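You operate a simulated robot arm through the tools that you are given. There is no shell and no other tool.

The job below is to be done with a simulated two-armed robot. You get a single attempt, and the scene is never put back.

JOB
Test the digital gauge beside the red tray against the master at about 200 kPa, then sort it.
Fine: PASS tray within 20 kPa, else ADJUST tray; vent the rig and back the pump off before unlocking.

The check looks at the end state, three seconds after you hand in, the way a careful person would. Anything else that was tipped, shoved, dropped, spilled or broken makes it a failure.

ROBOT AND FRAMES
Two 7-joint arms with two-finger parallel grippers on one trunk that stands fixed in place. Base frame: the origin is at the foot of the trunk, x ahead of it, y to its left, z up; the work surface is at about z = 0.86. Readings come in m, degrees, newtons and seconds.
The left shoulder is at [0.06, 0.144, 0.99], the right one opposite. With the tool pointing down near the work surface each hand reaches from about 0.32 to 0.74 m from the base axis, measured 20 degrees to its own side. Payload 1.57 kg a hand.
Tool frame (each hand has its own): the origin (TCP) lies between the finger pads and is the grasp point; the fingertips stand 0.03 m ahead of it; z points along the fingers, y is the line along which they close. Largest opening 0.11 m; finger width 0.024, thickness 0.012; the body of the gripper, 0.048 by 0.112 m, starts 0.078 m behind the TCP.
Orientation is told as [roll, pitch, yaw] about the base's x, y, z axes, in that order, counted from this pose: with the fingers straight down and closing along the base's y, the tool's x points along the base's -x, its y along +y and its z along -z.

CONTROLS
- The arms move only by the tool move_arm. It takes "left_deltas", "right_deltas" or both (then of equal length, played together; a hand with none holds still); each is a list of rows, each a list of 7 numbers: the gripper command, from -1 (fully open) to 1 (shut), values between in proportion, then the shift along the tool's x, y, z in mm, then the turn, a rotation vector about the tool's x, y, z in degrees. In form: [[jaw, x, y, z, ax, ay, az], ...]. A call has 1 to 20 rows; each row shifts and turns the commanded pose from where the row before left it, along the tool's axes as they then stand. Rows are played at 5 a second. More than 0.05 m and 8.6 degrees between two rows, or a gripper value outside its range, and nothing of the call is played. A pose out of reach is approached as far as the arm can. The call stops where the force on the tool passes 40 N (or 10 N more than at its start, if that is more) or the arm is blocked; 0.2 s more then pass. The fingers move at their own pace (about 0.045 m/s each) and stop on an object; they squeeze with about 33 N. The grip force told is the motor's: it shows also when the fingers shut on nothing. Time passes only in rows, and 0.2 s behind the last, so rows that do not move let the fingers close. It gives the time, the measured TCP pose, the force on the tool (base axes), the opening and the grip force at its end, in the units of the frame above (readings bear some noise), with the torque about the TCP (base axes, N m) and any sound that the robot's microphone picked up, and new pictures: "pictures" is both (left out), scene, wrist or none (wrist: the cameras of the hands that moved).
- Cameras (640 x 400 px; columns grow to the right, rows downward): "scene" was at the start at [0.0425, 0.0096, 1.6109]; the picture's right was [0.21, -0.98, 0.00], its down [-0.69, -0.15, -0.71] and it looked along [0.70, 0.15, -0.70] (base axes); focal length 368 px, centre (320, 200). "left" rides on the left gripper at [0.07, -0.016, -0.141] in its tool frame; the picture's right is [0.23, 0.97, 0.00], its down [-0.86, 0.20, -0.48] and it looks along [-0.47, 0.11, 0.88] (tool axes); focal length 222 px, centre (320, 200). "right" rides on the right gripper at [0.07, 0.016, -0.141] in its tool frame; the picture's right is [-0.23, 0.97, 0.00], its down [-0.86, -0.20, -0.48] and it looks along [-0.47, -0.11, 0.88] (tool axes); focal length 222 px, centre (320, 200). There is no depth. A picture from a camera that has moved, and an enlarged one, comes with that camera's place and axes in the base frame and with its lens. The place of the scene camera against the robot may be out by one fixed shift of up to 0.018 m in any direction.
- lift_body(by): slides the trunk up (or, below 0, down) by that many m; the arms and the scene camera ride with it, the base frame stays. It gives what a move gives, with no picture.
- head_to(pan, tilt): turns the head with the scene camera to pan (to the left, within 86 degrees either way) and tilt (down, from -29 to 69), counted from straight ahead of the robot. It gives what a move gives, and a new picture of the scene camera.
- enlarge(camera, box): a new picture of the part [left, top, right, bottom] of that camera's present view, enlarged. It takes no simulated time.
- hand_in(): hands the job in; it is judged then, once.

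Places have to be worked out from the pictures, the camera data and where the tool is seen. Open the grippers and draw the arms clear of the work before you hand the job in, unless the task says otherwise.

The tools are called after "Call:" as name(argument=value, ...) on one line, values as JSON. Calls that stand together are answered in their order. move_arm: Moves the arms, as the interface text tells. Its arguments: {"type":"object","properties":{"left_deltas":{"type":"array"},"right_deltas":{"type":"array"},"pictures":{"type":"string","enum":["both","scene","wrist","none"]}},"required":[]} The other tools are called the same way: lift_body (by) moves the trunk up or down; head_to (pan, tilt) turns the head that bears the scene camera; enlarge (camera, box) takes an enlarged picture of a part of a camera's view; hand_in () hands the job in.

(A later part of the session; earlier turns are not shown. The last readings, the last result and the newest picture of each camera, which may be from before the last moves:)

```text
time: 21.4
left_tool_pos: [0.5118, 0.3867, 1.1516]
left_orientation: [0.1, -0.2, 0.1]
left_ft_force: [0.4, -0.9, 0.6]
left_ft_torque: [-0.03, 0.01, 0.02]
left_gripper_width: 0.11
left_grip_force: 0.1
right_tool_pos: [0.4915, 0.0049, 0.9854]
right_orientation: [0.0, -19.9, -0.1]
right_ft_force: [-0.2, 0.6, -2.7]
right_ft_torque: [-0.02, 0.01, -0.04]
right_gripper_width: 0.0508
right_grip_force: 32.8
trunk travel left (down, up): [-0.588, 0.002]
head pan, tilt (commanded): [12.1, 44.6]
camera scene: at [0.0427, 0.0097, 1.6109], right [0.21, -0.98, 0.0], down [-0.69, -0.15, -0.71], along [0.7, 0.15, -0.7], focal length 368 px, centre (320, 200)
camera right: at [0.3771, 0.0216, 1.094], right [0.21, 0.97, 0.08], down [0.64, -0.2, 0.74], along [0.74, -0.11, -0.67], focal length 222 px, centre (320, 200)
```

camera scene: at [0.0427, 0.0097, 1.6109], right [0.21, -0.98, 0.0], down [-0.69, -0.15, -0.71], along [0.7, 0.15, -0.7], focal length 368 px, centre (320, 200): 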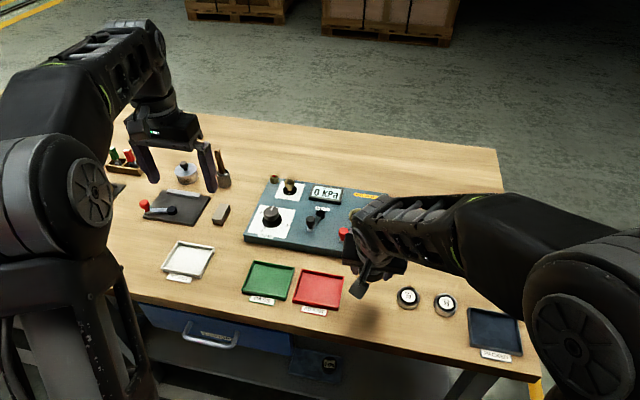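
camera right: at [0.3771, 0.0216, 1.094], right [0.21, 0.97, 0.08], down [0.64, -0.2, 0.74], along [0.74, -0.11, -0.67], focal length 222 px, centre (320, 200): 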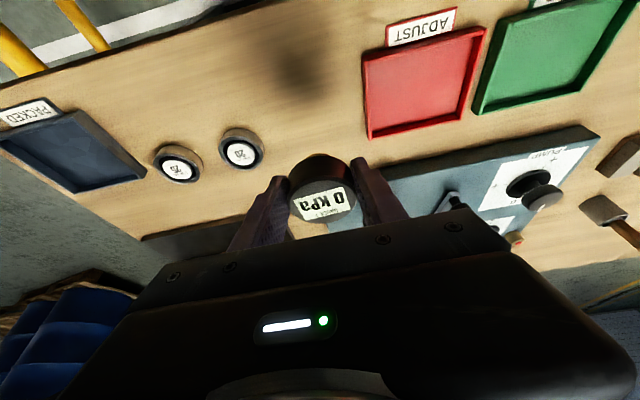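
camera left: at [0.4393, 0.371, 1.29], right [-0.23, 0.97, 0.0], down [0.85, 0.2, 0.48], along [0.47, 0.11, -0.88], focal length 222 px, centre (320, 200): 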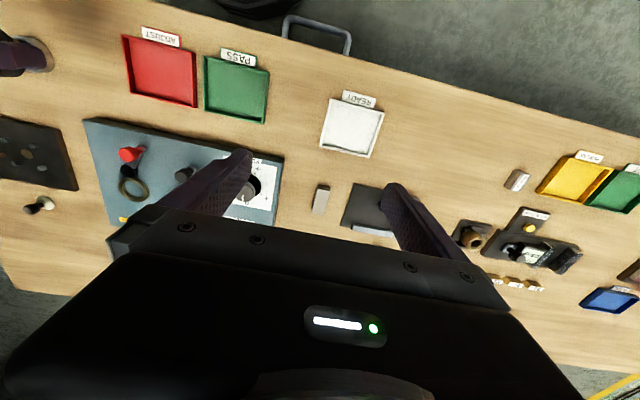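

Held firmly (−2.7 N). I now travel +x by about 205 mm at constant height, staying right of the red lever handle.

Call:
move_arm(right_deltas=[[1, -9.4, 0, 3.4, 0, 0, 0], [1, -18.8, 0, 6.84, 0, 0, 0], [1, -23.5, 0, 8.55, 0, 0, 0], [1, -23.5, 0, 8.55, 0, 0, 0], [1, -23.5, 0, 8.55, 0, 0, 0], [1, -23.5, 0, 8.55, 0, 0, 0], [1, -23.5, 0, 8.55, 0, 0, 0], [1, -23.5, 0, 8.55, 0, 0, 0], [1, -14.1, 0, 5.13, 0, 0, 0], [1, -9.4, 0, 3.4, 0, 0, 0], [1, 0, 0, 0, 0, 0, 0]], pictures="both")

Call:
enlarge(camera="left", box=[60, 100, 220, 220])

Call:
enlarge(camera="scene", box=[300, 160, 420, 260])

```text
time: 23.8
left_tool_pos: [0.5122, 0.3859, 1.1506]
left_orientation: [0.1, -0.3, 0.1]
left_ft_force: [-0.2, 0.3, 1.0]
left_ft_torque: [-0.01, 0.01, -0.02]
left_gripper_width: 0.1102
left_grip_force: 0.1
right_tool_pos: [0.6974, 0.0065, 0.9844]
right_orientation: [-0.1, -20.0, 0.0]
right_ft_force: [0.3, -0.3, -1.9]
right_ft_torque: [0.0, 0.06, 0.01]
right_gripper_width: 0.0509
right_grip_force: 32.7
trunk travel left (down, up): [-0.588, 0.002]
head pan, tilt (commanded): [12.1, 44.6]
camera scene: at [0.0425, 0.0097, 1.6109], right [0.21, -0.98, 0.0], down [-0.69, -0.15, -0.71], along [0.7, 0.15, -0.7], focal length 368 px, centre (320, 200)
camera right: at [0.5822, 0.0218, 1.0935], right [0.21, 0.97, 0.08], down [0.64, -0.2, 0.74], along [0.74, -0.11, -0.67], focal length 222 px, centre (320, 200)
```

scene: 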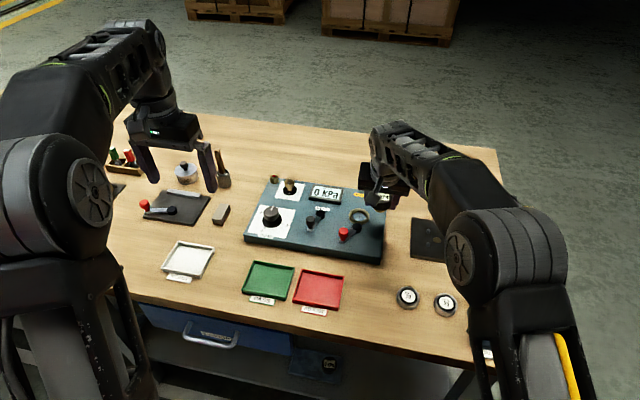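
right: 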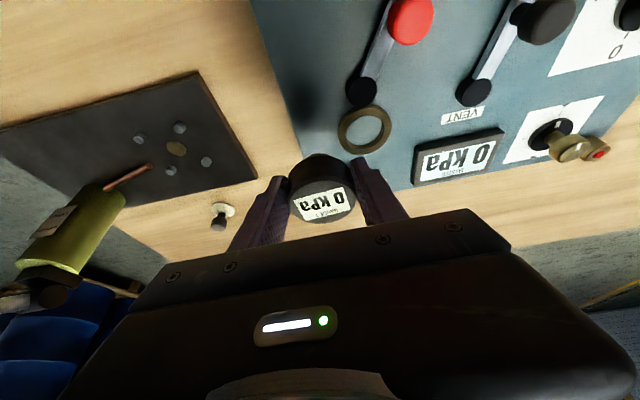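

```text
3.33 times, centred on (140, 160) of left
camera zoom: at [0.4392, 0.3709, 1.2901], right [-0.23, 0.97, 0.0], down [0.85, 0.2, 0.48], along [0.47, 0.11, -0.88], focal length 740 px, centre (920, 333)
```

zoom: 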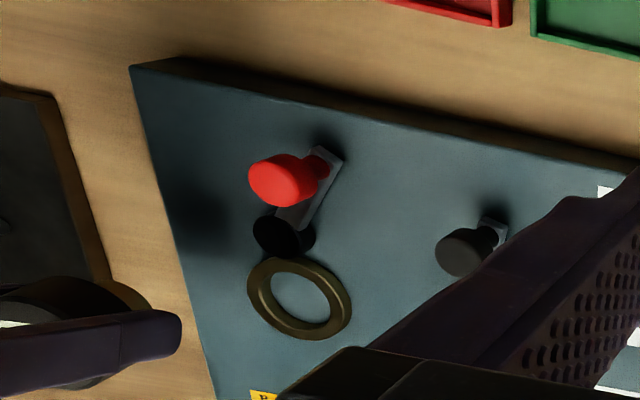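

```text
4.00 times, centred on (360, 210) of scene
camera zoom: at [0.0425, 0.0097, 1.6109], right [0.21, -0.98, 0.0], down [-0.69, -0.15, -0.71], along [0.7, 0.15, -0.7], focal length 1470 px, centre (160, 160)
```

zoom: 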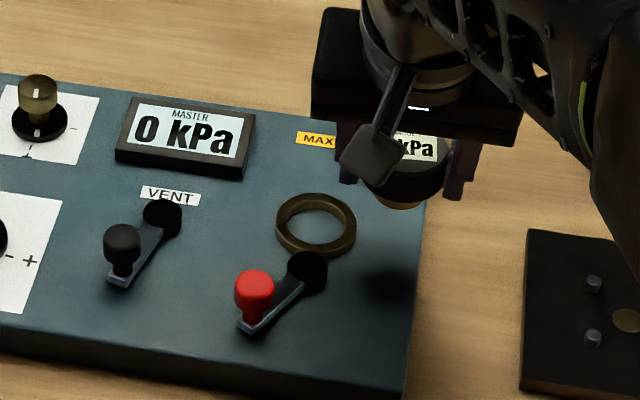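

The right camera now sees the ring beside the held gauge, and the gauge has a brass stem underneath. I zoom in to measure the ring's place precisely.

Call:
enlarge(camera="right", box=[320, 70, 440, 170])

Call:
enlarge(camera="scene", box=[360, 170, 420, 225])

Call:
enlarge(camera="right", box=[260, 130, 400, 240])

```text
4.00 times, centred on (380, 120) of right
camera zoom: at [0.5822, 0.0218, 1.0935], right [0.21, 0.97, 0.08], down [0.64, -0.2, 0.74], along [0.74, -0.11, -0.67], focal length 888 px, centre (80, 520)
```

zoom: 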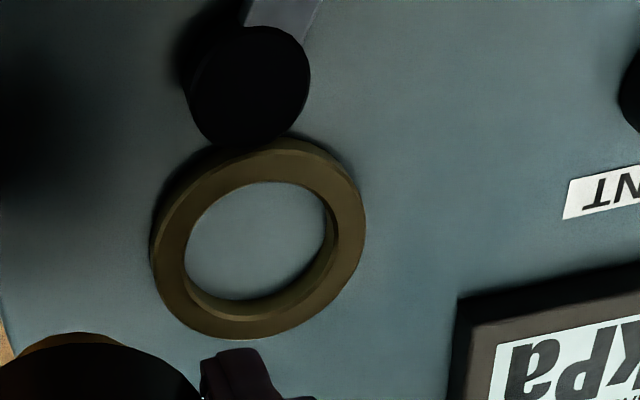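

```text
7.27 times, centred on (390, 198) of scene
camera zoom: at [0.0425, 0.0097, 1.6109], right [0.21, -0.98, 0.0], down [-0.69, -0.15, -0.71], along [0.7, 0.15, -0.7], focal length 2673 px, centre (-189, 218)
```

zoom: 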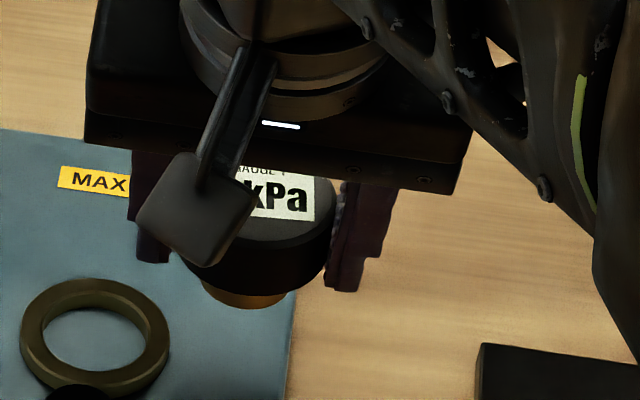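

```text
3.64 times, centred on (330, 185) of right
camera zoom: at [0.5822, 0.0218, 1.0935], right [0.21, 0.97, 0.08], down [0.64, -0.2, 0.74], along [0.74, -0.11, -0.67], focal length 808 px, centre (284, 254)
```

zoom: 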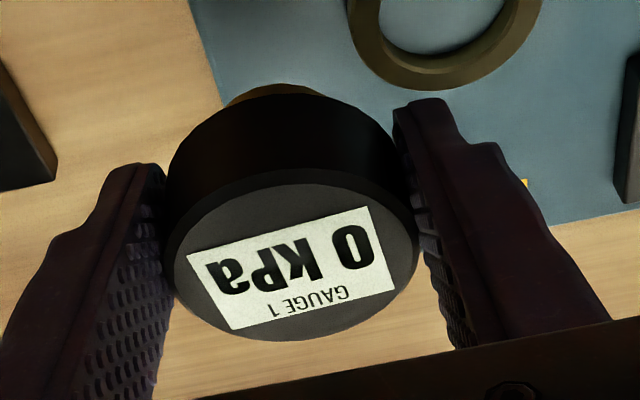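

The ring centre works out at about [0.713, 0.0555] with its top at z ≈ 0.895; the gauge axis is about 7 mm ahead of the TCP. I move 8.7 mm in +x and 49.5 mm in +y at this height.

Call:
move_arm(right_deltas=[[1, -2.0, 10, 0.75, 0, 0, 0], [1, -2.0, 15, 0.75, 0, 0, 0], [1, -2.0, 15, 0.75, 0, 0, 0], [1, -2.2, 9.5, 0.75, 0, 0, 0], [1, 0, 0, 0, 0, 0, 0]], pictures="both")

Call:
enlarge(camera="left", box=[60, 100, 220, 220])

Call:
enlarge(camera="scene", box=[310, 170, 410, 250])

Call:
enlarge(camera="right", box=[260, 110, 400, 230])

```text
time: 25.0
left_tool_pos: [0.5111, 0.3874, 1.1498]
left_orientation: [0.1, -0.2, 0.1]
left_ft_force: [0.2, 0.5, -0.2]
left_ft_torque: [0.05, 0.01, 0.01]
left_gripper_width: 0.1099
left_grip_force: 0.1
right_tool_pos: [0.7058, 0.0558, 0.9841]
right_orientation: [0.1, -19.9, 0.0]
right_ft_force: [0.2, 0.2, -2.4]
right_ft_torque: [0.0, 0.02, 0.01]
right_gripper_width: 0.0508
right_grip_force: 33.4
trunk travel left (down, up): [-0.588, 0.002]
head pan, tilt (commanded): [12.1, 44.6]
camera scene: at [0.0427, 0.0096, 1.6109], right [0.21, -0.98, 0.0], down [-0.69, -0.15, -0.71], along [0.7, 0.15, -0.7], focal length 368 px, centre (320, 200)
camera right: at [0.5914, 0.0719, 1.0935], right [0.21, 0.97, 0.08], down [0.64, -0.2, 0.74], along [0.74, -0.11, -0.67], focal length 222 px, centre (320, 200)
```

scene: 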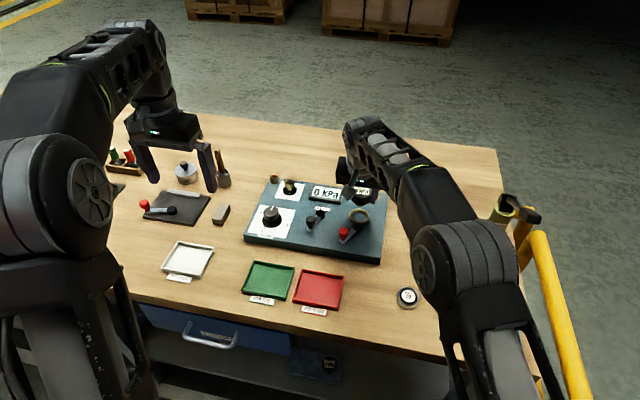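
right: 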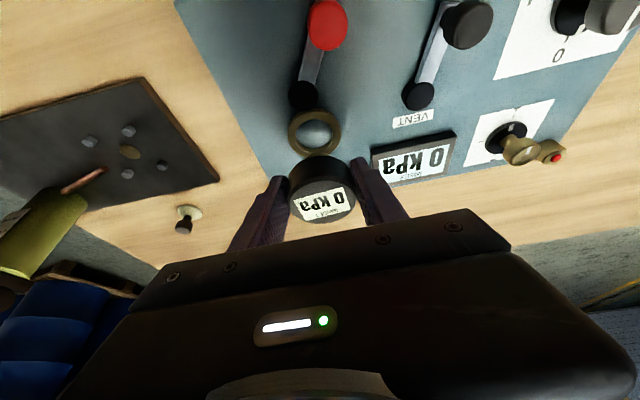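

```text
3.33 times, centred on (140, 160) of left
camera zoom: at [0.4393, 0.3709, 1.2901], right [-0.23, 0.97, 0.0], down [0.85, 0.2, 0.48], along [0.47, 0.11, -0.88], focal length 740 px, centre (920, 333)
```

zoom: 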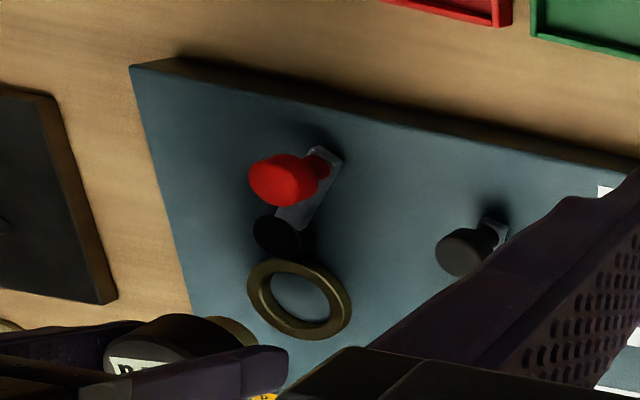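

```text
5.00 times, centred on (360, 210) of scene
camera zoom: at [0.0427, 0.0096, 1.6109], right [0.21, -0.98, 0.0], down [-0.69, -0.15, -0.71], along [0.7, 0.15, -0.7], focal length 1838 px, centre (120, 150)
```

zoom: 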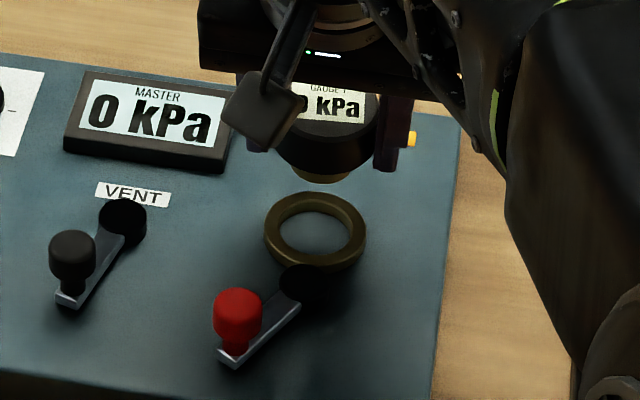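

```text
3.33 times, centred on (330, 170) of right
camera zoom: at [0.5914, 0.0719, 1.0935], right [0.21, 0.97, 0.08], down [0.64, -0.2, 0.74], along [0.74, -0.11, -0.67], focal length 740 px, centre (287, 300)
```

zoom: 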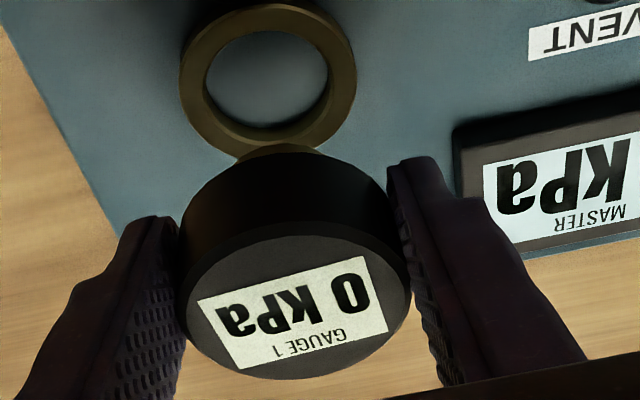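

Both cameras agree the gauge axis is within about 1 mm of the ring axis. I descend 50 mm straight down, leaving the stem just above the ring, and check again.

Call:
move_arm(right_deltas=[[1, 4.28, 0, 11.75, 0, 0, 0], [1, 4.28, 0, 11.75, 0, 0, 0], [1, 4.28, 0, 11.75, 0, 0, 0], [1, 2.57, 0, 7.05, 0, 0, 0], [1, 1.71, 0, 4.7, 0, 0, 0], [1, 0, 0, 0, 0, 0, 0]], pictures="wrist")

Call:
enlarge(camera="left", box=[80, 130, 200, 220])

Call:
enlarge(camera="scene", box=[325, 175, 405, 240])

Call:
enlarge(camera="right", box=[260, 110, 400, 230])

```text
time: 26.4
left_tool_pos: [0.5117, 0.388, 1.1503]
left_orientation: [0.1, -0.2, 0.1]
left_ft_force: [0.4, -0.5, 0.4]
left_ft_torque: [0.01, 0.0, 0.0]
left_gripper_width: 0.1098
left_grip_force: 0.0
right_tool_pos: [0.705, 0.0554, 0.9327]
right_orientation: [0.1, -20.0, 0.1]
right_ft_force: [0.3, 0.5, -1.5]
right_ft_torque: [-0.02, 0.02, -0.01]
right_gripper_width: 0.0511
right_grip_force: 32.9
trunk travel left (down, up): [-0.588, 0.002]
head pan, tilt (commanded): [12.1, 44.6]
camera right: at [0.5913, 0.0715, 1.0429], right [0.21, 0.97, 0.08], down [0.64, -0.2, 0.74], along [0.74, -0.11, -0.67], focal length 222 px, centre (320, 200)
```

right: 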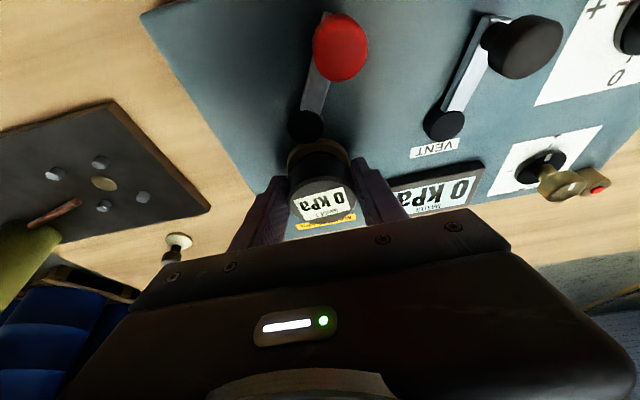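

```text
4.44 times, centred on (140, 175) of left
camera zoom: at [0.4394, 0.371, 1.29], right [-0.23, 0.97, 0.0], down [0.85, 0.2, 0.48], along [0.47, 0.11, -0.88], focal length 987 px, centre (1120, 311)
```

zoom: 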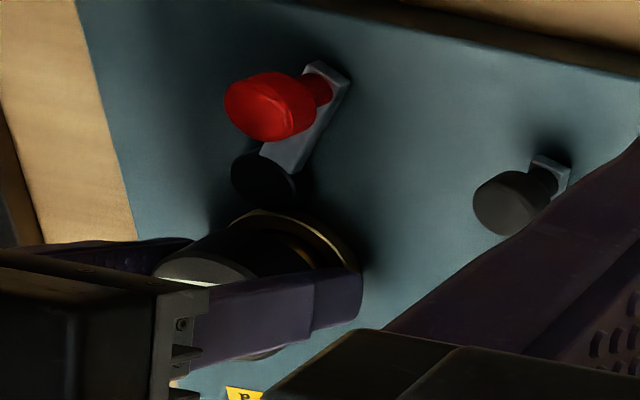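

```text
6.15 times, centred on (365, 208) of scene
camera zoom: at [0.0427, 0.0097, 1.6109], right [0.21, -0.98, 0.0], down [-0.69, -0.15, -0.71], along [0.7, 0.15, -0.7], focal length 2262 px, centre (43, 154)
```

zoom: 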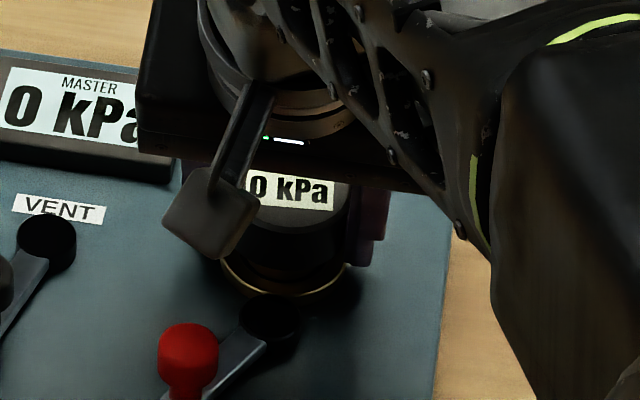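

```text
3.33 times, centred on (330, 170) of right
camera zoom: at [0.5913, 0.0715, 1.0429], right [0.21, 0.97, 0.08], down [0.64, -0.2, 0.74], along [0.74, -0.11, -0.67], focal length 740 px, centre (287, 300)
```

zoom: 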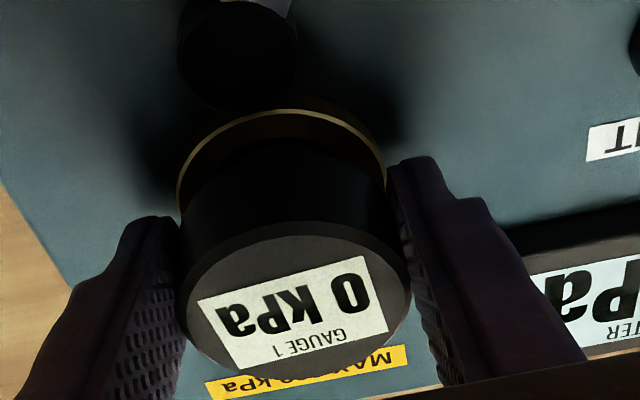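

The gauge sits concentric over the ring with the stem just about to enter. I lower 6 mm in small steps, watching the force.

Call:
move_arm(right_deltas=[[1, 0.51, 0, 1.41, 0, 0, 0], [1, 0.51, 0, 1.41, 0, 0, 0], [1, 0.51, 0, 1.41, 0, 0, 0], [1, 0.51, 0, 1.41, 0, 0, 0], [1, 0, 0, 0, 0, 0, 0]], pictures="wrist")

Call:
enlarge(camera="left", box=[80, 130, 200, 220])

Call:
enlarge(camera="scene", box=[325, 175, 405, 240])

Call:
enlarge(camera="right", box=[260, 110, 400, 230])

```text
time: 27.6
left_tool_pos: [0.511, 0.3869, 1.1501]
left_orientation: [0.2, -0.2, 0.2]
left_ft_force: [0.3, -0.7, -0.1]
left_ft_torque: [0.01, -0.01, 0.02]
left_gripper_width: 0.11
left_grip_force: 0.0
right_tool_pos: [0.7054, 0.0552, 0.9285]
right_orientation: [0.1, -20.0, 0.0]
right_ft_force: [-0.3, -0.3, 0.4]
right_ft_torque: [0.0, 0.03, -0.03]
right_gripper_width: 0.0512
right_grip_force: 32.7
trunk travel left (down, up): [-0.588, 0.002]
head pan, tilt (commanded): [12.1, 44.6]
camera right: at [0.5909, 0.0716, 1.0376], right [0.21, 0.97, 0.08], down [0.64, -0.2, 0.74], along [0.74, -0.11, -0.67], focal length 222 px, centre (320, 200)
```

right: 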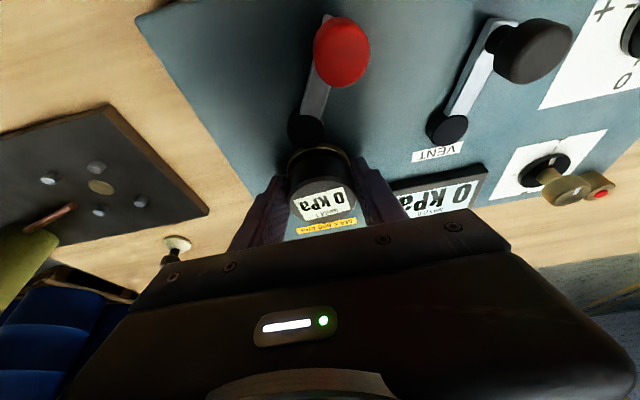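

```text
4.44 times, centred on (140, 175) of left
camera zoom: at [0.4392, 0.3709, 1.2901], right [-0.23, 0.97, 0.0], down [0.85, 0.2, 0.48], along [0.47, 0.11, -0.88], focal length 987 px, centre (1120, 311)
```

zoom: 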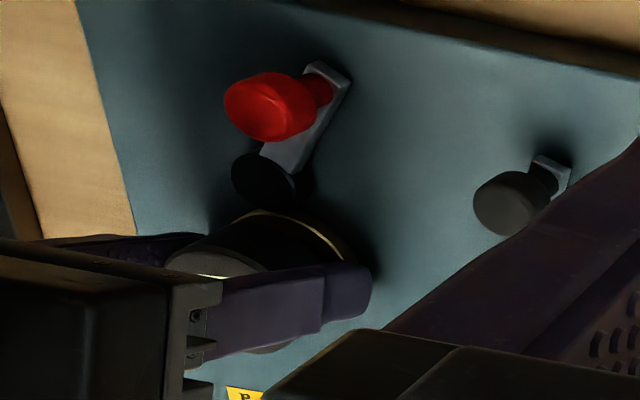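

```text
6.15 times, centred on (365, 208) of scene
camera zoom: at [0.0425, 0.0097, 1.6109], right [0.21, -0.98, 0.0], down [-0.69, -0.15, -0.71], along [0.7, 0.15, -0.7], focal length 2262 px, centre (43, 154)
```

zoom: 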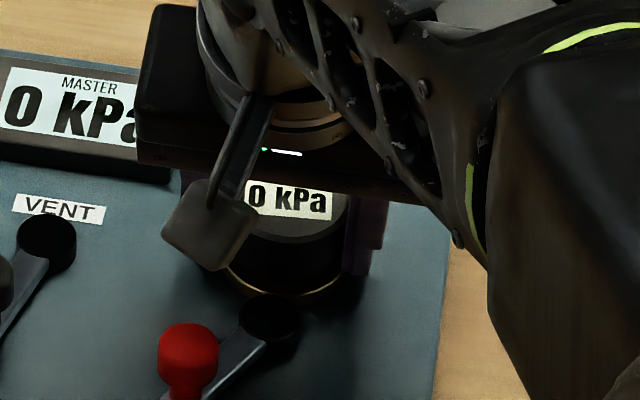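

```text
3.33 times, centred on (330, 170) of right
camera zoom: at [0.5909, 0.0716, 1.0376], right [0.21, 0.97, 0.08], down [0.64, -0.2, 0.74], along [0.74, -0.11, -0.67], focal length 740 px, centre (287, 300)
```

zoom: 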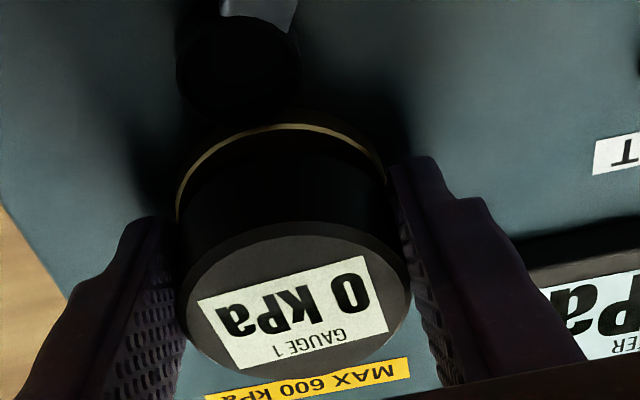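

The weight has gone off the hand (about +2.5 N change), so something has touched: either stem on floor or seat. I press 1 mm further and read the force.

Call:
move_arm(right_deltas=[[1, 0.17, 0, 0.47, 0, 0, 0], [1, 0.17, 0, 0.47, 0, 0, 0], [1, 0, 0, 0, 0, 0, 0]], pictures="none")

```text
time: 28.4
left_tool_pos: [0.5102, 0.3881, 1.1496]
left_orientation: [0.1, -0.2, 0.1]
left_ft_force: [0.0, 0.0, -0.5]
left_ft_torque: [-0.01, -0.04, -0.02]
left_gripper_width: 0.11
left_grip_force: 0.1
right_tool_pos: [0.7054, 0.0557, 0.9276]
right_orientation: [0.0, -20.1, -0.1]
right_ft_force: [0.4, -0.7, 7.9]
right_ft_torque: [-0.03, 0.04, -0.01]
right_gripper_width: 0.0507
right_grip_force: 33.4
trunk travel left (down, up): [-0.588, 0.002]
head pan, tilt (commanded): [12.1, 44.6]
```

About 8 N upward, so it's in contact. I ease back 0.5 mm and open the jaws by a small amount to let the gauge seat itself.

Call:
move_arm(right_deltas=[[1, -0.17, 0, -0.47, 0, 0, 0], [0.05, 0, 0, 0, 0, 0, 0], [-0.05, 0, 0, 0, 0, 0, 0], [-0.15, 0, 0, 0, 0, 0, 0], [-0.15, 0, 0, 0, 0, 0, 0]], pictures="wrist")

Call:
enlarge(camera="scene", box=[325, 175, 405, 240])

Call:
enlarge(camera="right", box=[260, 110, 400, 230])

```text
time: 29.6
left_tool_pos: [0.5114, 0.3868, 1.1507]
left_orientation: [0.1, -0.3, 0.0]
left_ft_force: [0.2, -0.3, -0.2]
left_ft_torque: [0.04, -0.02, -0.01]
left_gripper_width: 0.1101
left_grip_force: 0.0
right_tool_pos: [0.704, 0.0563, 0.927]
right_orientation: [0.0, -20.0, 0.0]
right_ft_force: [0.6, -0.2, 0.2]
right_ft_torque: [0.01, -0.01, 0.0]
right_gripper_width: 0.0634
right_grip_force: 0.2
trunk travel left (down, up): [-0.588, 0.002]
head pan, tilt (commanded): [12.1, 44.6]
camera right: at [0.5907, 0.0715, 1.0367], right [0.21, 0.97, 0.08], down [0.64, -0.2, 0.74], along [0.74, -0.11, -0.67], focal length 222 px, centre (320, 200)
```

right: 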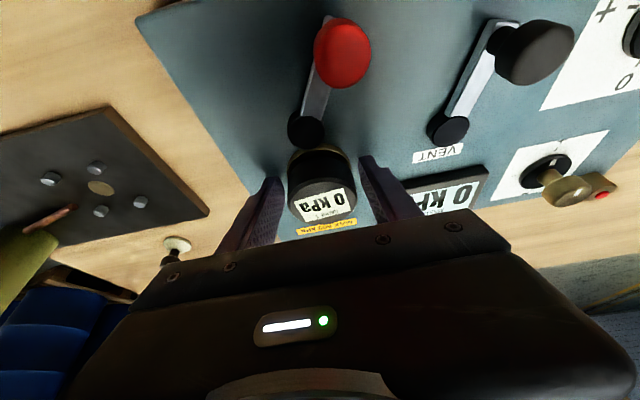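

```text
6.15 times, centred on (365, 208) of scene
camera zoom: at [0.0425, 0.0097, 1.6109], right [0.21, -0.98, 0.0], down [-0.69, -0.15, -0.71], along [0.7, 0.15, -0.7], focal length 2262 px, centre (43, 154)
```

zoom: 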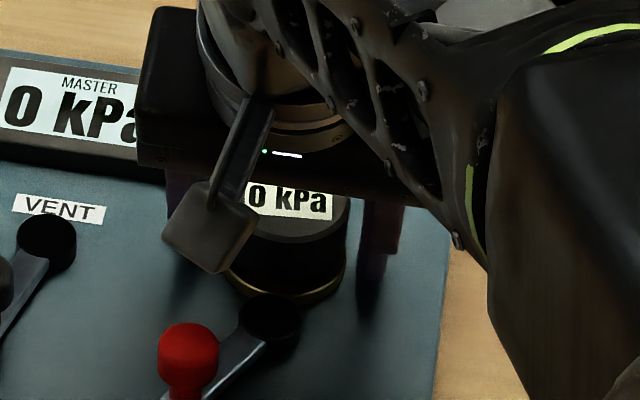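

```text
3.33 times, centred on (330, 170) of right
camera zoom: at [0.5907, 0.0715, 1.0367], right [0.21, 0.97, 0.08], down [0.64, -0.2, 0.74], along [0.74, -0.11, -0.67], focal length 740 px, centre (287, 300)
```

zoom: 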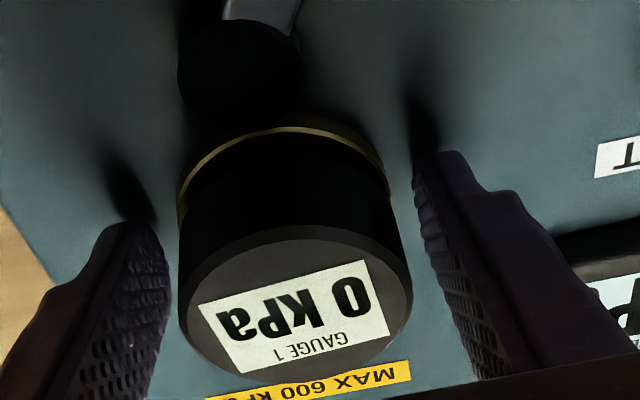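

The gauge is seated upright in the ring. I open a little more and back the right hand out along its own axis, then look at everything.

Call:
move_arm(right_deltas=[[-0.3, 0, 0, 0, 0, 0, 0], [-0.3, 0, 0, -10, 0, 0, 0], [-0.3, 0, 0, -20, 0, 0, 0], [-0.3, 0, 0, -30, 0, 0, 0], [-0.3, 0, 0, -30, 0, 0, 0], [-0.3, 0, 0, 0, 0, 0, 0]], pictures="both")

Call:
enlarge(camera="left", box=[60, 110, 220, 220])

Call:
enlarge(camera="right", box=[220, 0, 480, 180])

```text
time: 31.0
left_tool_pos: [0.5113, 0.3876, 1.1504]
left_orientation: [0.2, -0.2, 0.2]
left_ft_force: [0.5, -1.5, 0.5]
left_ft_torque: [0.02, 0.01, -0.05]
left_gripper_width: 0.1098
left_grip_force: 0.1
right_tool_pos: [0.6744, 0.0548, 1.0113]
right_orientation: [-0.1, -20.0, 0.0]
right_ft_force: [-0.7, 1.0, 0.3]
right_ft_torque: [-0.02, 0.01, 0.0]
right_gripper_width: 0.0713
right_grip_force: 0.0
trunk travel left (down, up): [-0.588, 0.002]
head pan, tilt (commanded): [12.1, 44.6]
camera scene: at [0.0429, 0.0097, 1.6109], right [0.21, -0.98, 0.0], down [-0.69, -0.15, -0.71], along [0.7, 0.15, -0.7], focal length 368 px, centre (320, 200)
camera right: at [0.5599, 0.0713, 1.1209], right [0.21, 0.97, 0.08], down [0.64, -0.2, 0.74], along [0.74, -0.11, -0.67], focal length 222 px, centre (320, 200)
```

scene: 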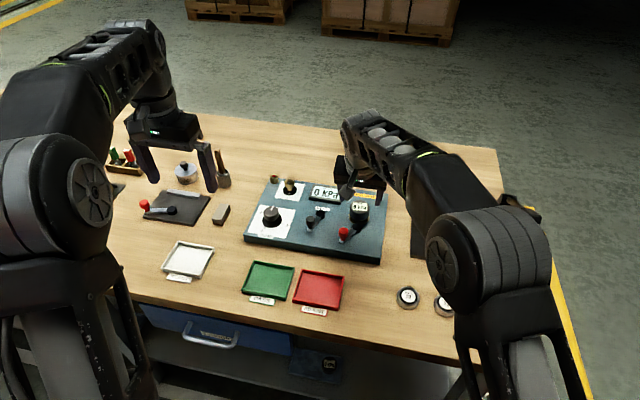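
right: 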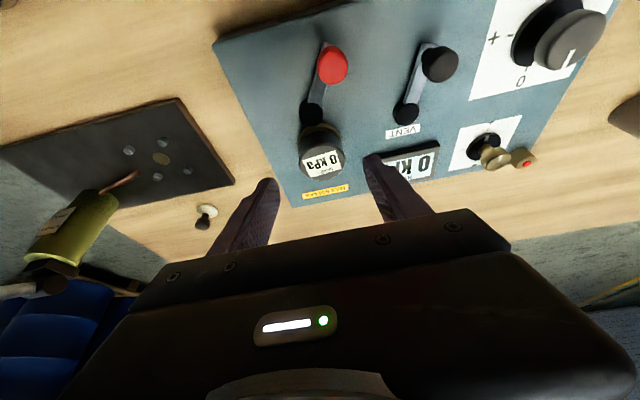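

```text
3.64 times, centred on (140, 165) of left
camera zoom: at [0.4395, 0.371, 1.2899], right [-0.23, 0.97, 0.0], down [0.85, 0.2, 0.48], along [0.47, 0.11, -0.88], focal length 808 px, centre (974, 327)
```

zoom: 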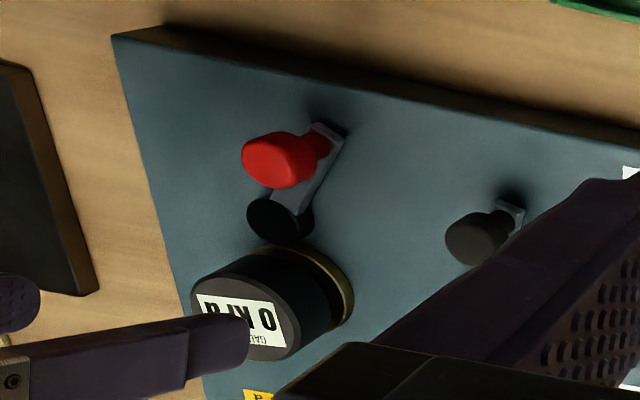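

```text
2.22 times, centred on (350, 90) of right
camera zoom: at [0.5599, 0.0713, 1.1209], right [0.21, 0.97, 0.08], down [0.64, -0.2, 0.74], along [0.74, -0.11, -0.67], focal length 494 px, centre (253, 444)
```

zoom: 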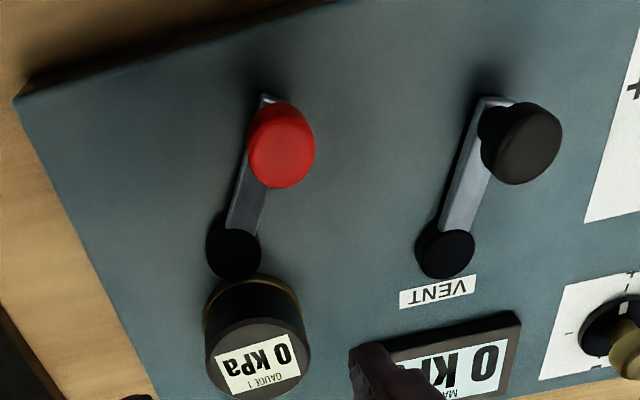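

Positions from this view: lock pivot ≈ [0.669, 0.055], red handle top ≈ [0.624, 0.083, 0.932]; vent pivot ≈ [0.695, 0.153], vent handle ≈ [0.645, 0.169]. I bring the right hand over the red handle with the jaws at 50 mm.

Call:
move_arm(right_deltas=[[0.09, 27.2, 14, -9.9, 0, 0, 0], [0.09, 27.2, 14, -9.9, 0, 0, 0], [0.09, 5.1, 0, 14.1, 0, 0, 0], [0.09, 5.1, 0, 14.1, 0, 0, 0], [0.09, 0, 0, 0, 0, 0, 0]], pictures="both")

Call:
enlarge(camera="right", box=[220, 100, 440, 240])

Call:
enlarge(camera="scene", box=[300, 180, 400, 260])

```text
time: 32.2
left_tool_pos: [0.5112, 0.3858, 1.15]
left_orientation: [0.1, -0.2, 0.2]
left_ft_force: [0.0, 0.1, -0.1]
left_ft_torque: [-0.03, 0.01, -0.01]
left_gripper_width: 0.11
left_grip_force: 0.1
right_tool_pos: [0.6158, 0.0834, 0.9823]
right_orientation: [0.1, -20.0, 0.0]
right_ft_force: [-0.2, -0.2, 0.1]
right_ft_torque: [0.01, -0.03, 0.0]
right_gripper_width: 0.0501
right_grip_force: 0.0
trunk travel left (down, up): [-0.588, 0.002]
head pan, tilt (commanded): [12.1, 44.6]
camera scene: at [0.0426, 0.0096, 1.6109], right [0.21, -0.98, 0.0], down [-0.69, -0.15, -0.71], along [0.7, 0.15, -0.7], focal length 368 px, centre (320, 200)
camera right: at [0.5019, 0.0994, 1.0911], right [0.21, 0.97, 0.08], down [0.64, -0.2, 0.74], along [0.74, -0.11, -0.67], focal length 222 px, centre (320, 200)
```

scene: 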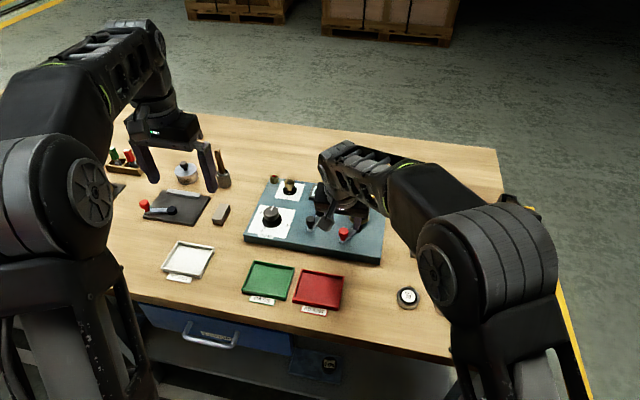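
right: 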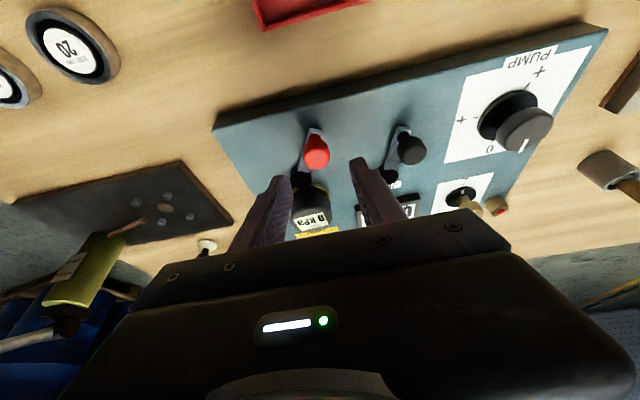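

```text
2.86 times, centred on (330, 170) of right
camera zoom: at [0.5019, 0.0994, 1.0911], right [0.21, 0.97, 0.08], down [0.64, -0.2, 0.74], along [0.74, -0.11, -0.67], focal length 635 px, centre (291, 286)
```

zoom: 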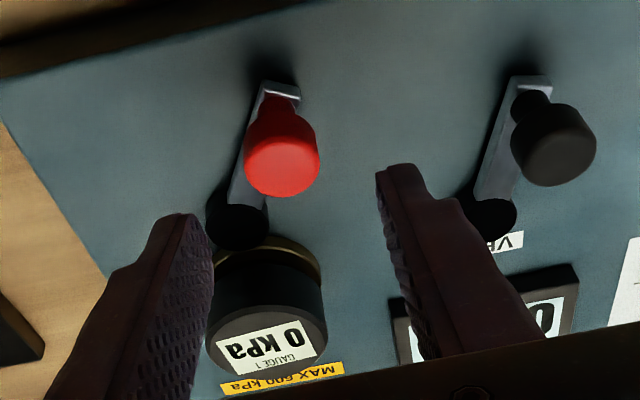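

```text
5.00 times, centred on (350, 220) of scene
camera zoom: at [0.0426, 0.0096, 1.6109], right [0.21, -0.98, 0.0], down [-0.69, -0.15, -0.71], along [0.7, 0.15, -0.7], focal length 1838 px, centre (170, 100)
```

zoom: 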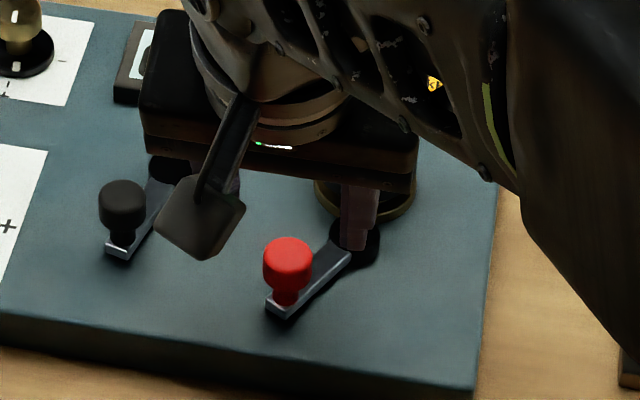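

The handle centre refines to [0.623, 0.0825]; the jaws are centred over it. I descend about 42 mm so the tips flank the red knob above the lever bar, then close on it.

Call:
move_arm(right_deltas=[[0.09, 5.1, -0.5, 14.1, 0, 0, 0], [0.09, 5.1, 0, 14.1, 0, 0, 0], [0.09, 4.1, 0, 11.3, 0, 0, 0], [0.09, 0, 0, 0, 0, 0, 0], [0.4, 0, 0, 0, 0, 0, 0], [0.7, 0, 0, 0, 0, 0, 0], [0.7, 0, 0, 0, 0, 0, 0]], pictures="wrist")

Call:
enlarge(camera="right", box=[220, 100, 440, 240])

Call:
enlarge(camera="scene", box=[300, 180, 400, 260])

```text
time: 33.8
left_tool_pos: [0.5122, 0.3869, 1.1504]
left_orientation: [0.1, -0.2, 0.1]
left_ft_force: [0.2, 0.2, -0.3]
left_ft_torque: [-0.03, 0.01, -0.02]
left_gripper_width: 0.1101
left_grip_force: 0.0
right_tool_pos: [0.6166, 0.0822, 0.9391]
right_orientation: [0.1, -20.1, 0.0]
right_ft_force: [-0.9, -1.7, -1.7]
right_ft_torque: [-0.03, -0.13, -0.07]
right_gripper_width: 0.0237
right_grip_force: 24.6
trunk travel left (down, up): [-0.588, 0.002]
head pan, tilt (commanded): [12.1, 44.6]
camera right: at [0.5024, 0.0988, 1.0488], right [0.21, 0.97, 0.08], down [0.64, -0.2, 0.74], along [0.74, -0.11, -0.67], focal length 222 px, centre (320, 200)
```

right: 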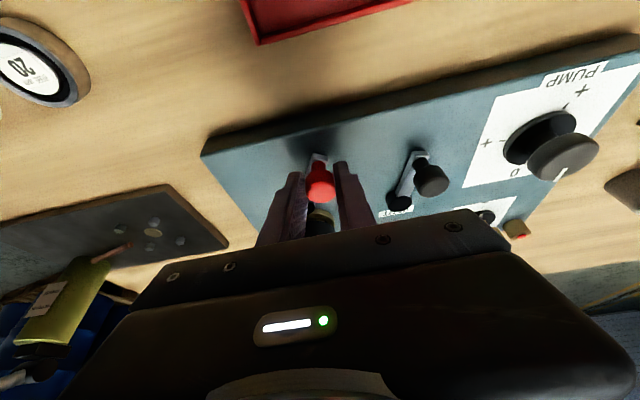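

```text
2.86 times, centred on (330, 170) of right
camera zoom: at [0.5024, 0.0988, 1.0488], right [0.21, 0.97, 0.08], down [0.64, -0.2, 0.74], along [0.74, -0.11, -0.67], focal length 635 px, centre (291, 286)
```

zoom: 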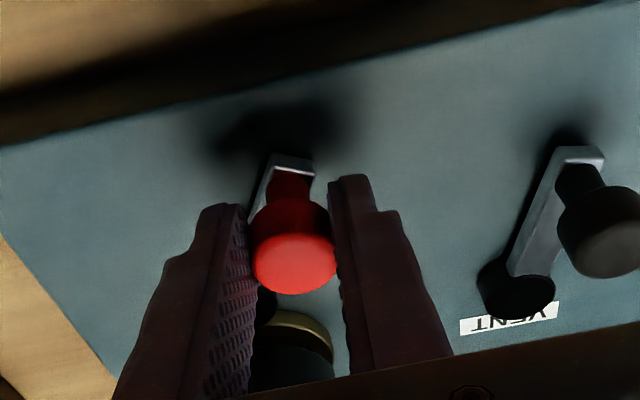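

```text
5.00 times, centred on (350, 220) of scene
camera zoom: at [0.0426, 0.0093, 1.6109], right [0.21, -0.98, 0.0], down [-0.69, -0.15, -0.71], along [0.7, 0.15, -0.7], focal length 1838 px, centre (170, 100)
```

zoom: 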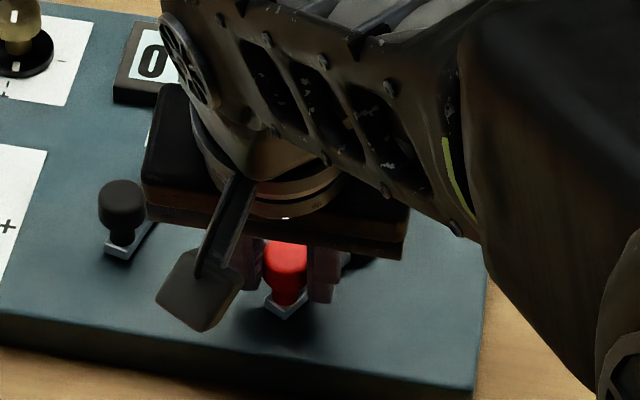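

Gripping the red knob (23.7 mm). I test gently with 3 mm tangentially toward −y (lever swinging to the right) and read the force.

Call:
move_arm(right_deltas=[[0.7, 0.74, -1.28, -0.27, 0, 0, 0], [0.7, 0.74, -1.28, -0.27, 0, 0, 0], [0.7, 0, 0, 0, 0, 0, 0]], pictures="none")

```text
time: 34.6
left_tool_pos: [0.5121, 0.3877, 1.1495]
left_orientation: [0.1, -0.2, 0.2]
left_ft_force: [0.2, 0.1, 0.4]
left_ft_torque: [0.0, -0.02, -0.03]
left_gripper_width: 0.1103
left_grip_force: 0.1
right_tool_pos: [0.6158, 0.0819, 0.9396]
right_orientation: [0.0, -20.0, 0.1]
right_ft_force: [2.6, 0.5, -5.9]
right_ft_torque: [-0.01, -0.39, 0.1]
right_gripper_width: 0.0232
right_grip_force: 35.5
trunk travel left (down, up): [-0.588, 0.002]
head pan, tilt (commanded): [12.1, 44.6]
```

Little sideways resistance so far. I go 4 mm further in the same direction and take a look.

Call:
move_arm(right_deltas=[[0.7, 0.9, -1.75, -0.33, 0, 0, 0], [0.7, 0.9, -1.75, -0.33, 0, 0, 0], [0.7, 0, 0, 0, 0, 0, 0]], pictures="wrist")

Call:
enlarge(camera="right", box=[220, 100, 440, 240])

```text
time: 35.4
left_tool_pos: [0.5116, 0.3869, 1.1494]
left_orientation: [0.1, -0.2, 0.1]
left_ft_force: [-0.2, 0.1, -0.2]
left_ft_torque: [0.02, -0.03, -0.03]
left_gripper_width: 0.1101
left_grip_force: 0.0
right_tool_pos: [0.6135, 0.0785, 0.9391]
right_orientation: [0.1, -20.0, 0.1]
right_ft_force: [1.0, 6.7, -7.1]
right_ft_torque: [0.04, -0.46, 0.31]
right_gripper_width: 0.0231
right_grip_force: 35.6
trunk travel left (down, up): [-0.588, 0.002]
head pan, tilt (commanded): [12.1, 44.6]
camera right: at [0.4991, 0.0941, 1.0489], right [0.21, 0.97, 0.08], down [0.64, -0.2, 0.74], along [0.74, -0.11, -0.67], focal length 222 px, centre (320, 200)
```

right: 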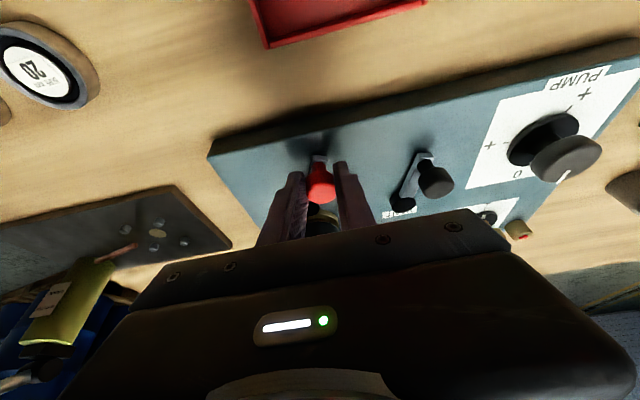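

```text
2.86 times, centred on (330, 170) of right
camera zoom: at [0.4991, 0.0941, 1.0489], right [0.21, 0.97, 0.08], down [0.64, -0.2, 0.74], along [0.74, -0.11, -0.67], focal length 635 px, centre (291, 286)
```

zoom: 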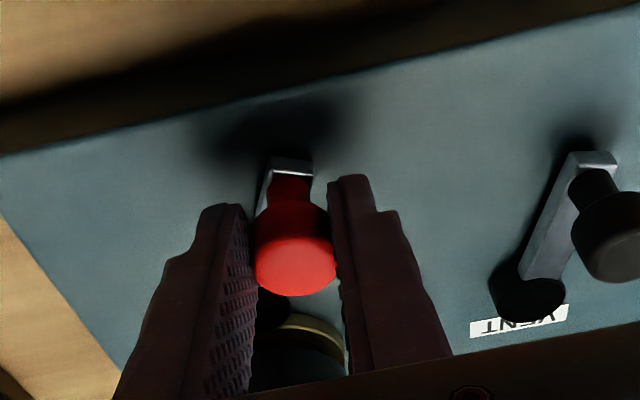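

The lever moved about 4 mm with about 7 N of drag — it seems to turn that way. I continue along the arc toward 180° and watch the force.

Call:
move_arm(right_deltas=[[0.7, 0.9, -2.7, -0.33, 0, 0, 0], [0.7, 0.7, -2.8, -0.26, 0, 0, 0], [0.7, 0.6, -2.9, -0.2, 0, 0, 0], [0.7, 0, 0, 0, 0, 0, 0]], pictures="wrist")

Call:
enlarge(camera="right", box=[220, 100, 440, 240])

Call:
enlarge(camera="left", box=[60, 110, 220, 220])

```text
time: 36.4
left_tool_pos: [0.511, 0.3895, 1.15]
left_orientation: [0.0, -0.2, 0.0]
left_ft_force: [0.4, 0.0, -0.2]
left_ft_torque: [-0.01, 0.0, -0.04]
left_gripper_width: 0.11
left_grip_force: 0.1
right_tool_pos: [0.6097, 0.0688, 0.9388]
right_orientation: [-0.1, -19.9, 0.0]
right_ft_force: [-7.5, 8.0, -4.8]
right_ft_torque: [0.2, 0.54, 0.37]
right_gripper_width: 0.0235
right_grip_force: 36.1
trunk travel left (down, up): [-0.588, 0.002]
head pan, tilt (commanded): [12.1, 44.6]
camera right: at [0.4957, 0.0852, 1.0493], right [0.21, 0.97, 0.08], down [0.64, -0.2, 0.74], along [0.74, -0.11, -0.67], focal length 222 px, centre (320, 200)
```

right: 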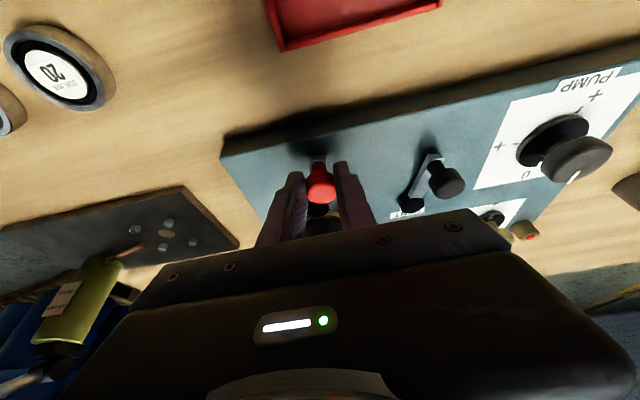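

```text
2.86 times, centred on (330, 170) of right
camera zoom: at [0.4957, 0.0852, 1.0493], right [0.21, 0.97, 0.08], down [0.64, -0.2, 0.74], along [0.74, -0.11, -0.67], focal length 635 px, centre (291, 286)
```

zoom: 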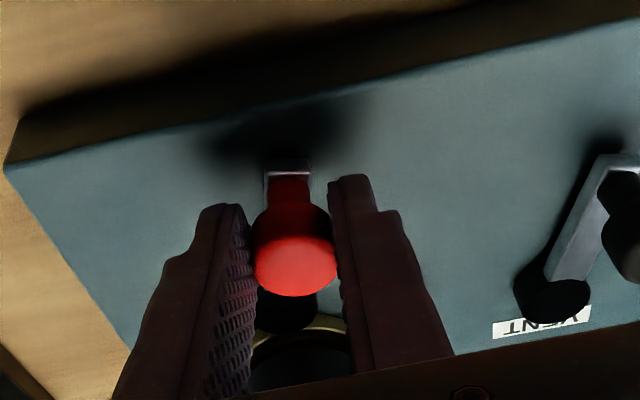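

```text
3.64 times, centred on (140, 165) of left
camera zoom: at [0.4386, 0.3719, 1.2899], right [-0.23, 0.97, 0.0], down [0.85, 0.2, 0.48], along [0.47, 0.11, -0.88], focal length 808 px, centre (974, 327)
```

zoom: 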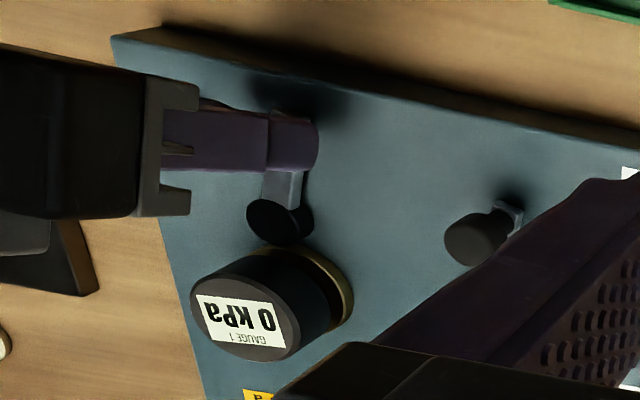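

The lever turns freely this way (now about 165°), and the gauge and rig stay put. I continue along the arc toward 200° in small steps.

Call:
move_arm(right_deltas=[[0.7, 1.41, -4.0, -0.51, 0, 0, 0], [0.7, 0.56, -4.7, -0.2, 0, 0, 0], [0.7, 0.19, -4.7, -0.07, 0, 0, 0], [0.7, -0.19, -4.7, 0.07, 0, 0, 0], [0.7, -0.56, -4.7, 0.2, 0, 0, 0], [0.7, -0.94, -4.6, 0.34, 0, 0, 0], [0.7, -1.41, -4.5, 0.51, 0, 0, 0], [0.7, 0, 0, 0, 0, 0, 0]], pictures="wrist")

Call:
enlarge(camera="left", box=[60, 110, 220, 220])

Call:
enlarge(camera="right", box=[220, 100, 440, 240])

```text
time: 38.2
left_tool_pos: [0.511, 0.3866, 1.1501]
left_orientation: [0.2, -0.2, 0.0]
left_ft_force: [-0.1, 0.0, 0.3]
left_ft_torque: [-0.02, -0.01, 0.0]
left_gripper_width: 0.1098
left_grip_force: 0.0
right_tool_pos: [0.6113, 0.0359, 0.9407]
right_orientation: [-0.1, -20.1, 0.0]
right_ft_force: [-0.8, 3.3, 0.3]
right_ft_torque: [0.0, -0.02, 0.21]
right_gripper_width: 0.0233
right_grip_force: 35.3
trunk travel left (down, up): [-0.588, 0.002]
head pan, tilt (commanded): [12.1, 44.6]
camera right: at [0.4975, 0.0521, 1.0496], right [0.21, 0.97, 0.08], down [0.64, -0.2, 0.74], along [0.74, -0.11, -0.66], focal length 222 px, centre (320, 200)
```

right: 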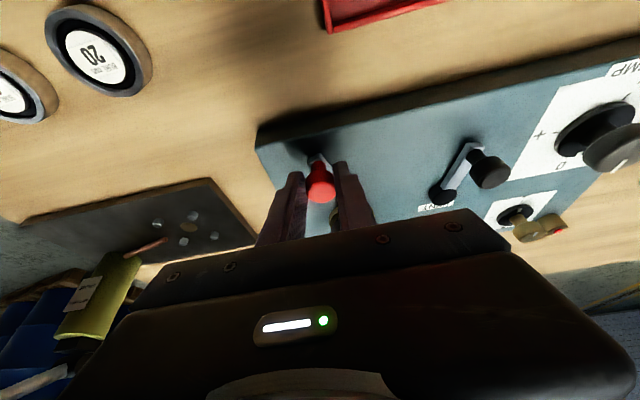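

```text
3.64 times, centred on (140, 165) of left
camera zoom: at [0.4391, 0.3712, 1.29], right [-0.23, 0.97, 0.0], down [0.85, 0.2, 0.48], along [0.47, 0.11, -0.88], focal length 808 px, centre (974, 327)
```

zoom: 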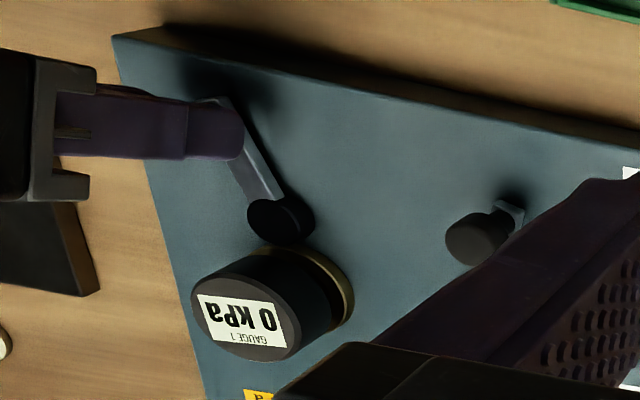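

```text
2.86 times, centred on (330, 170) of right
camera zoom: at [0.4975, 0.0521, 1.0496], right [0.21, 0.97, 0.08], down [0.64, -0.2, 0.74], along [0.74, -0.11, -0.66], focal length 635 px, centre (291, 286)
```

zoom: 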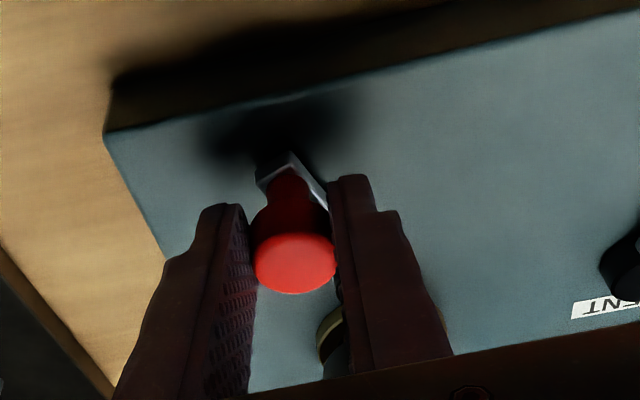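

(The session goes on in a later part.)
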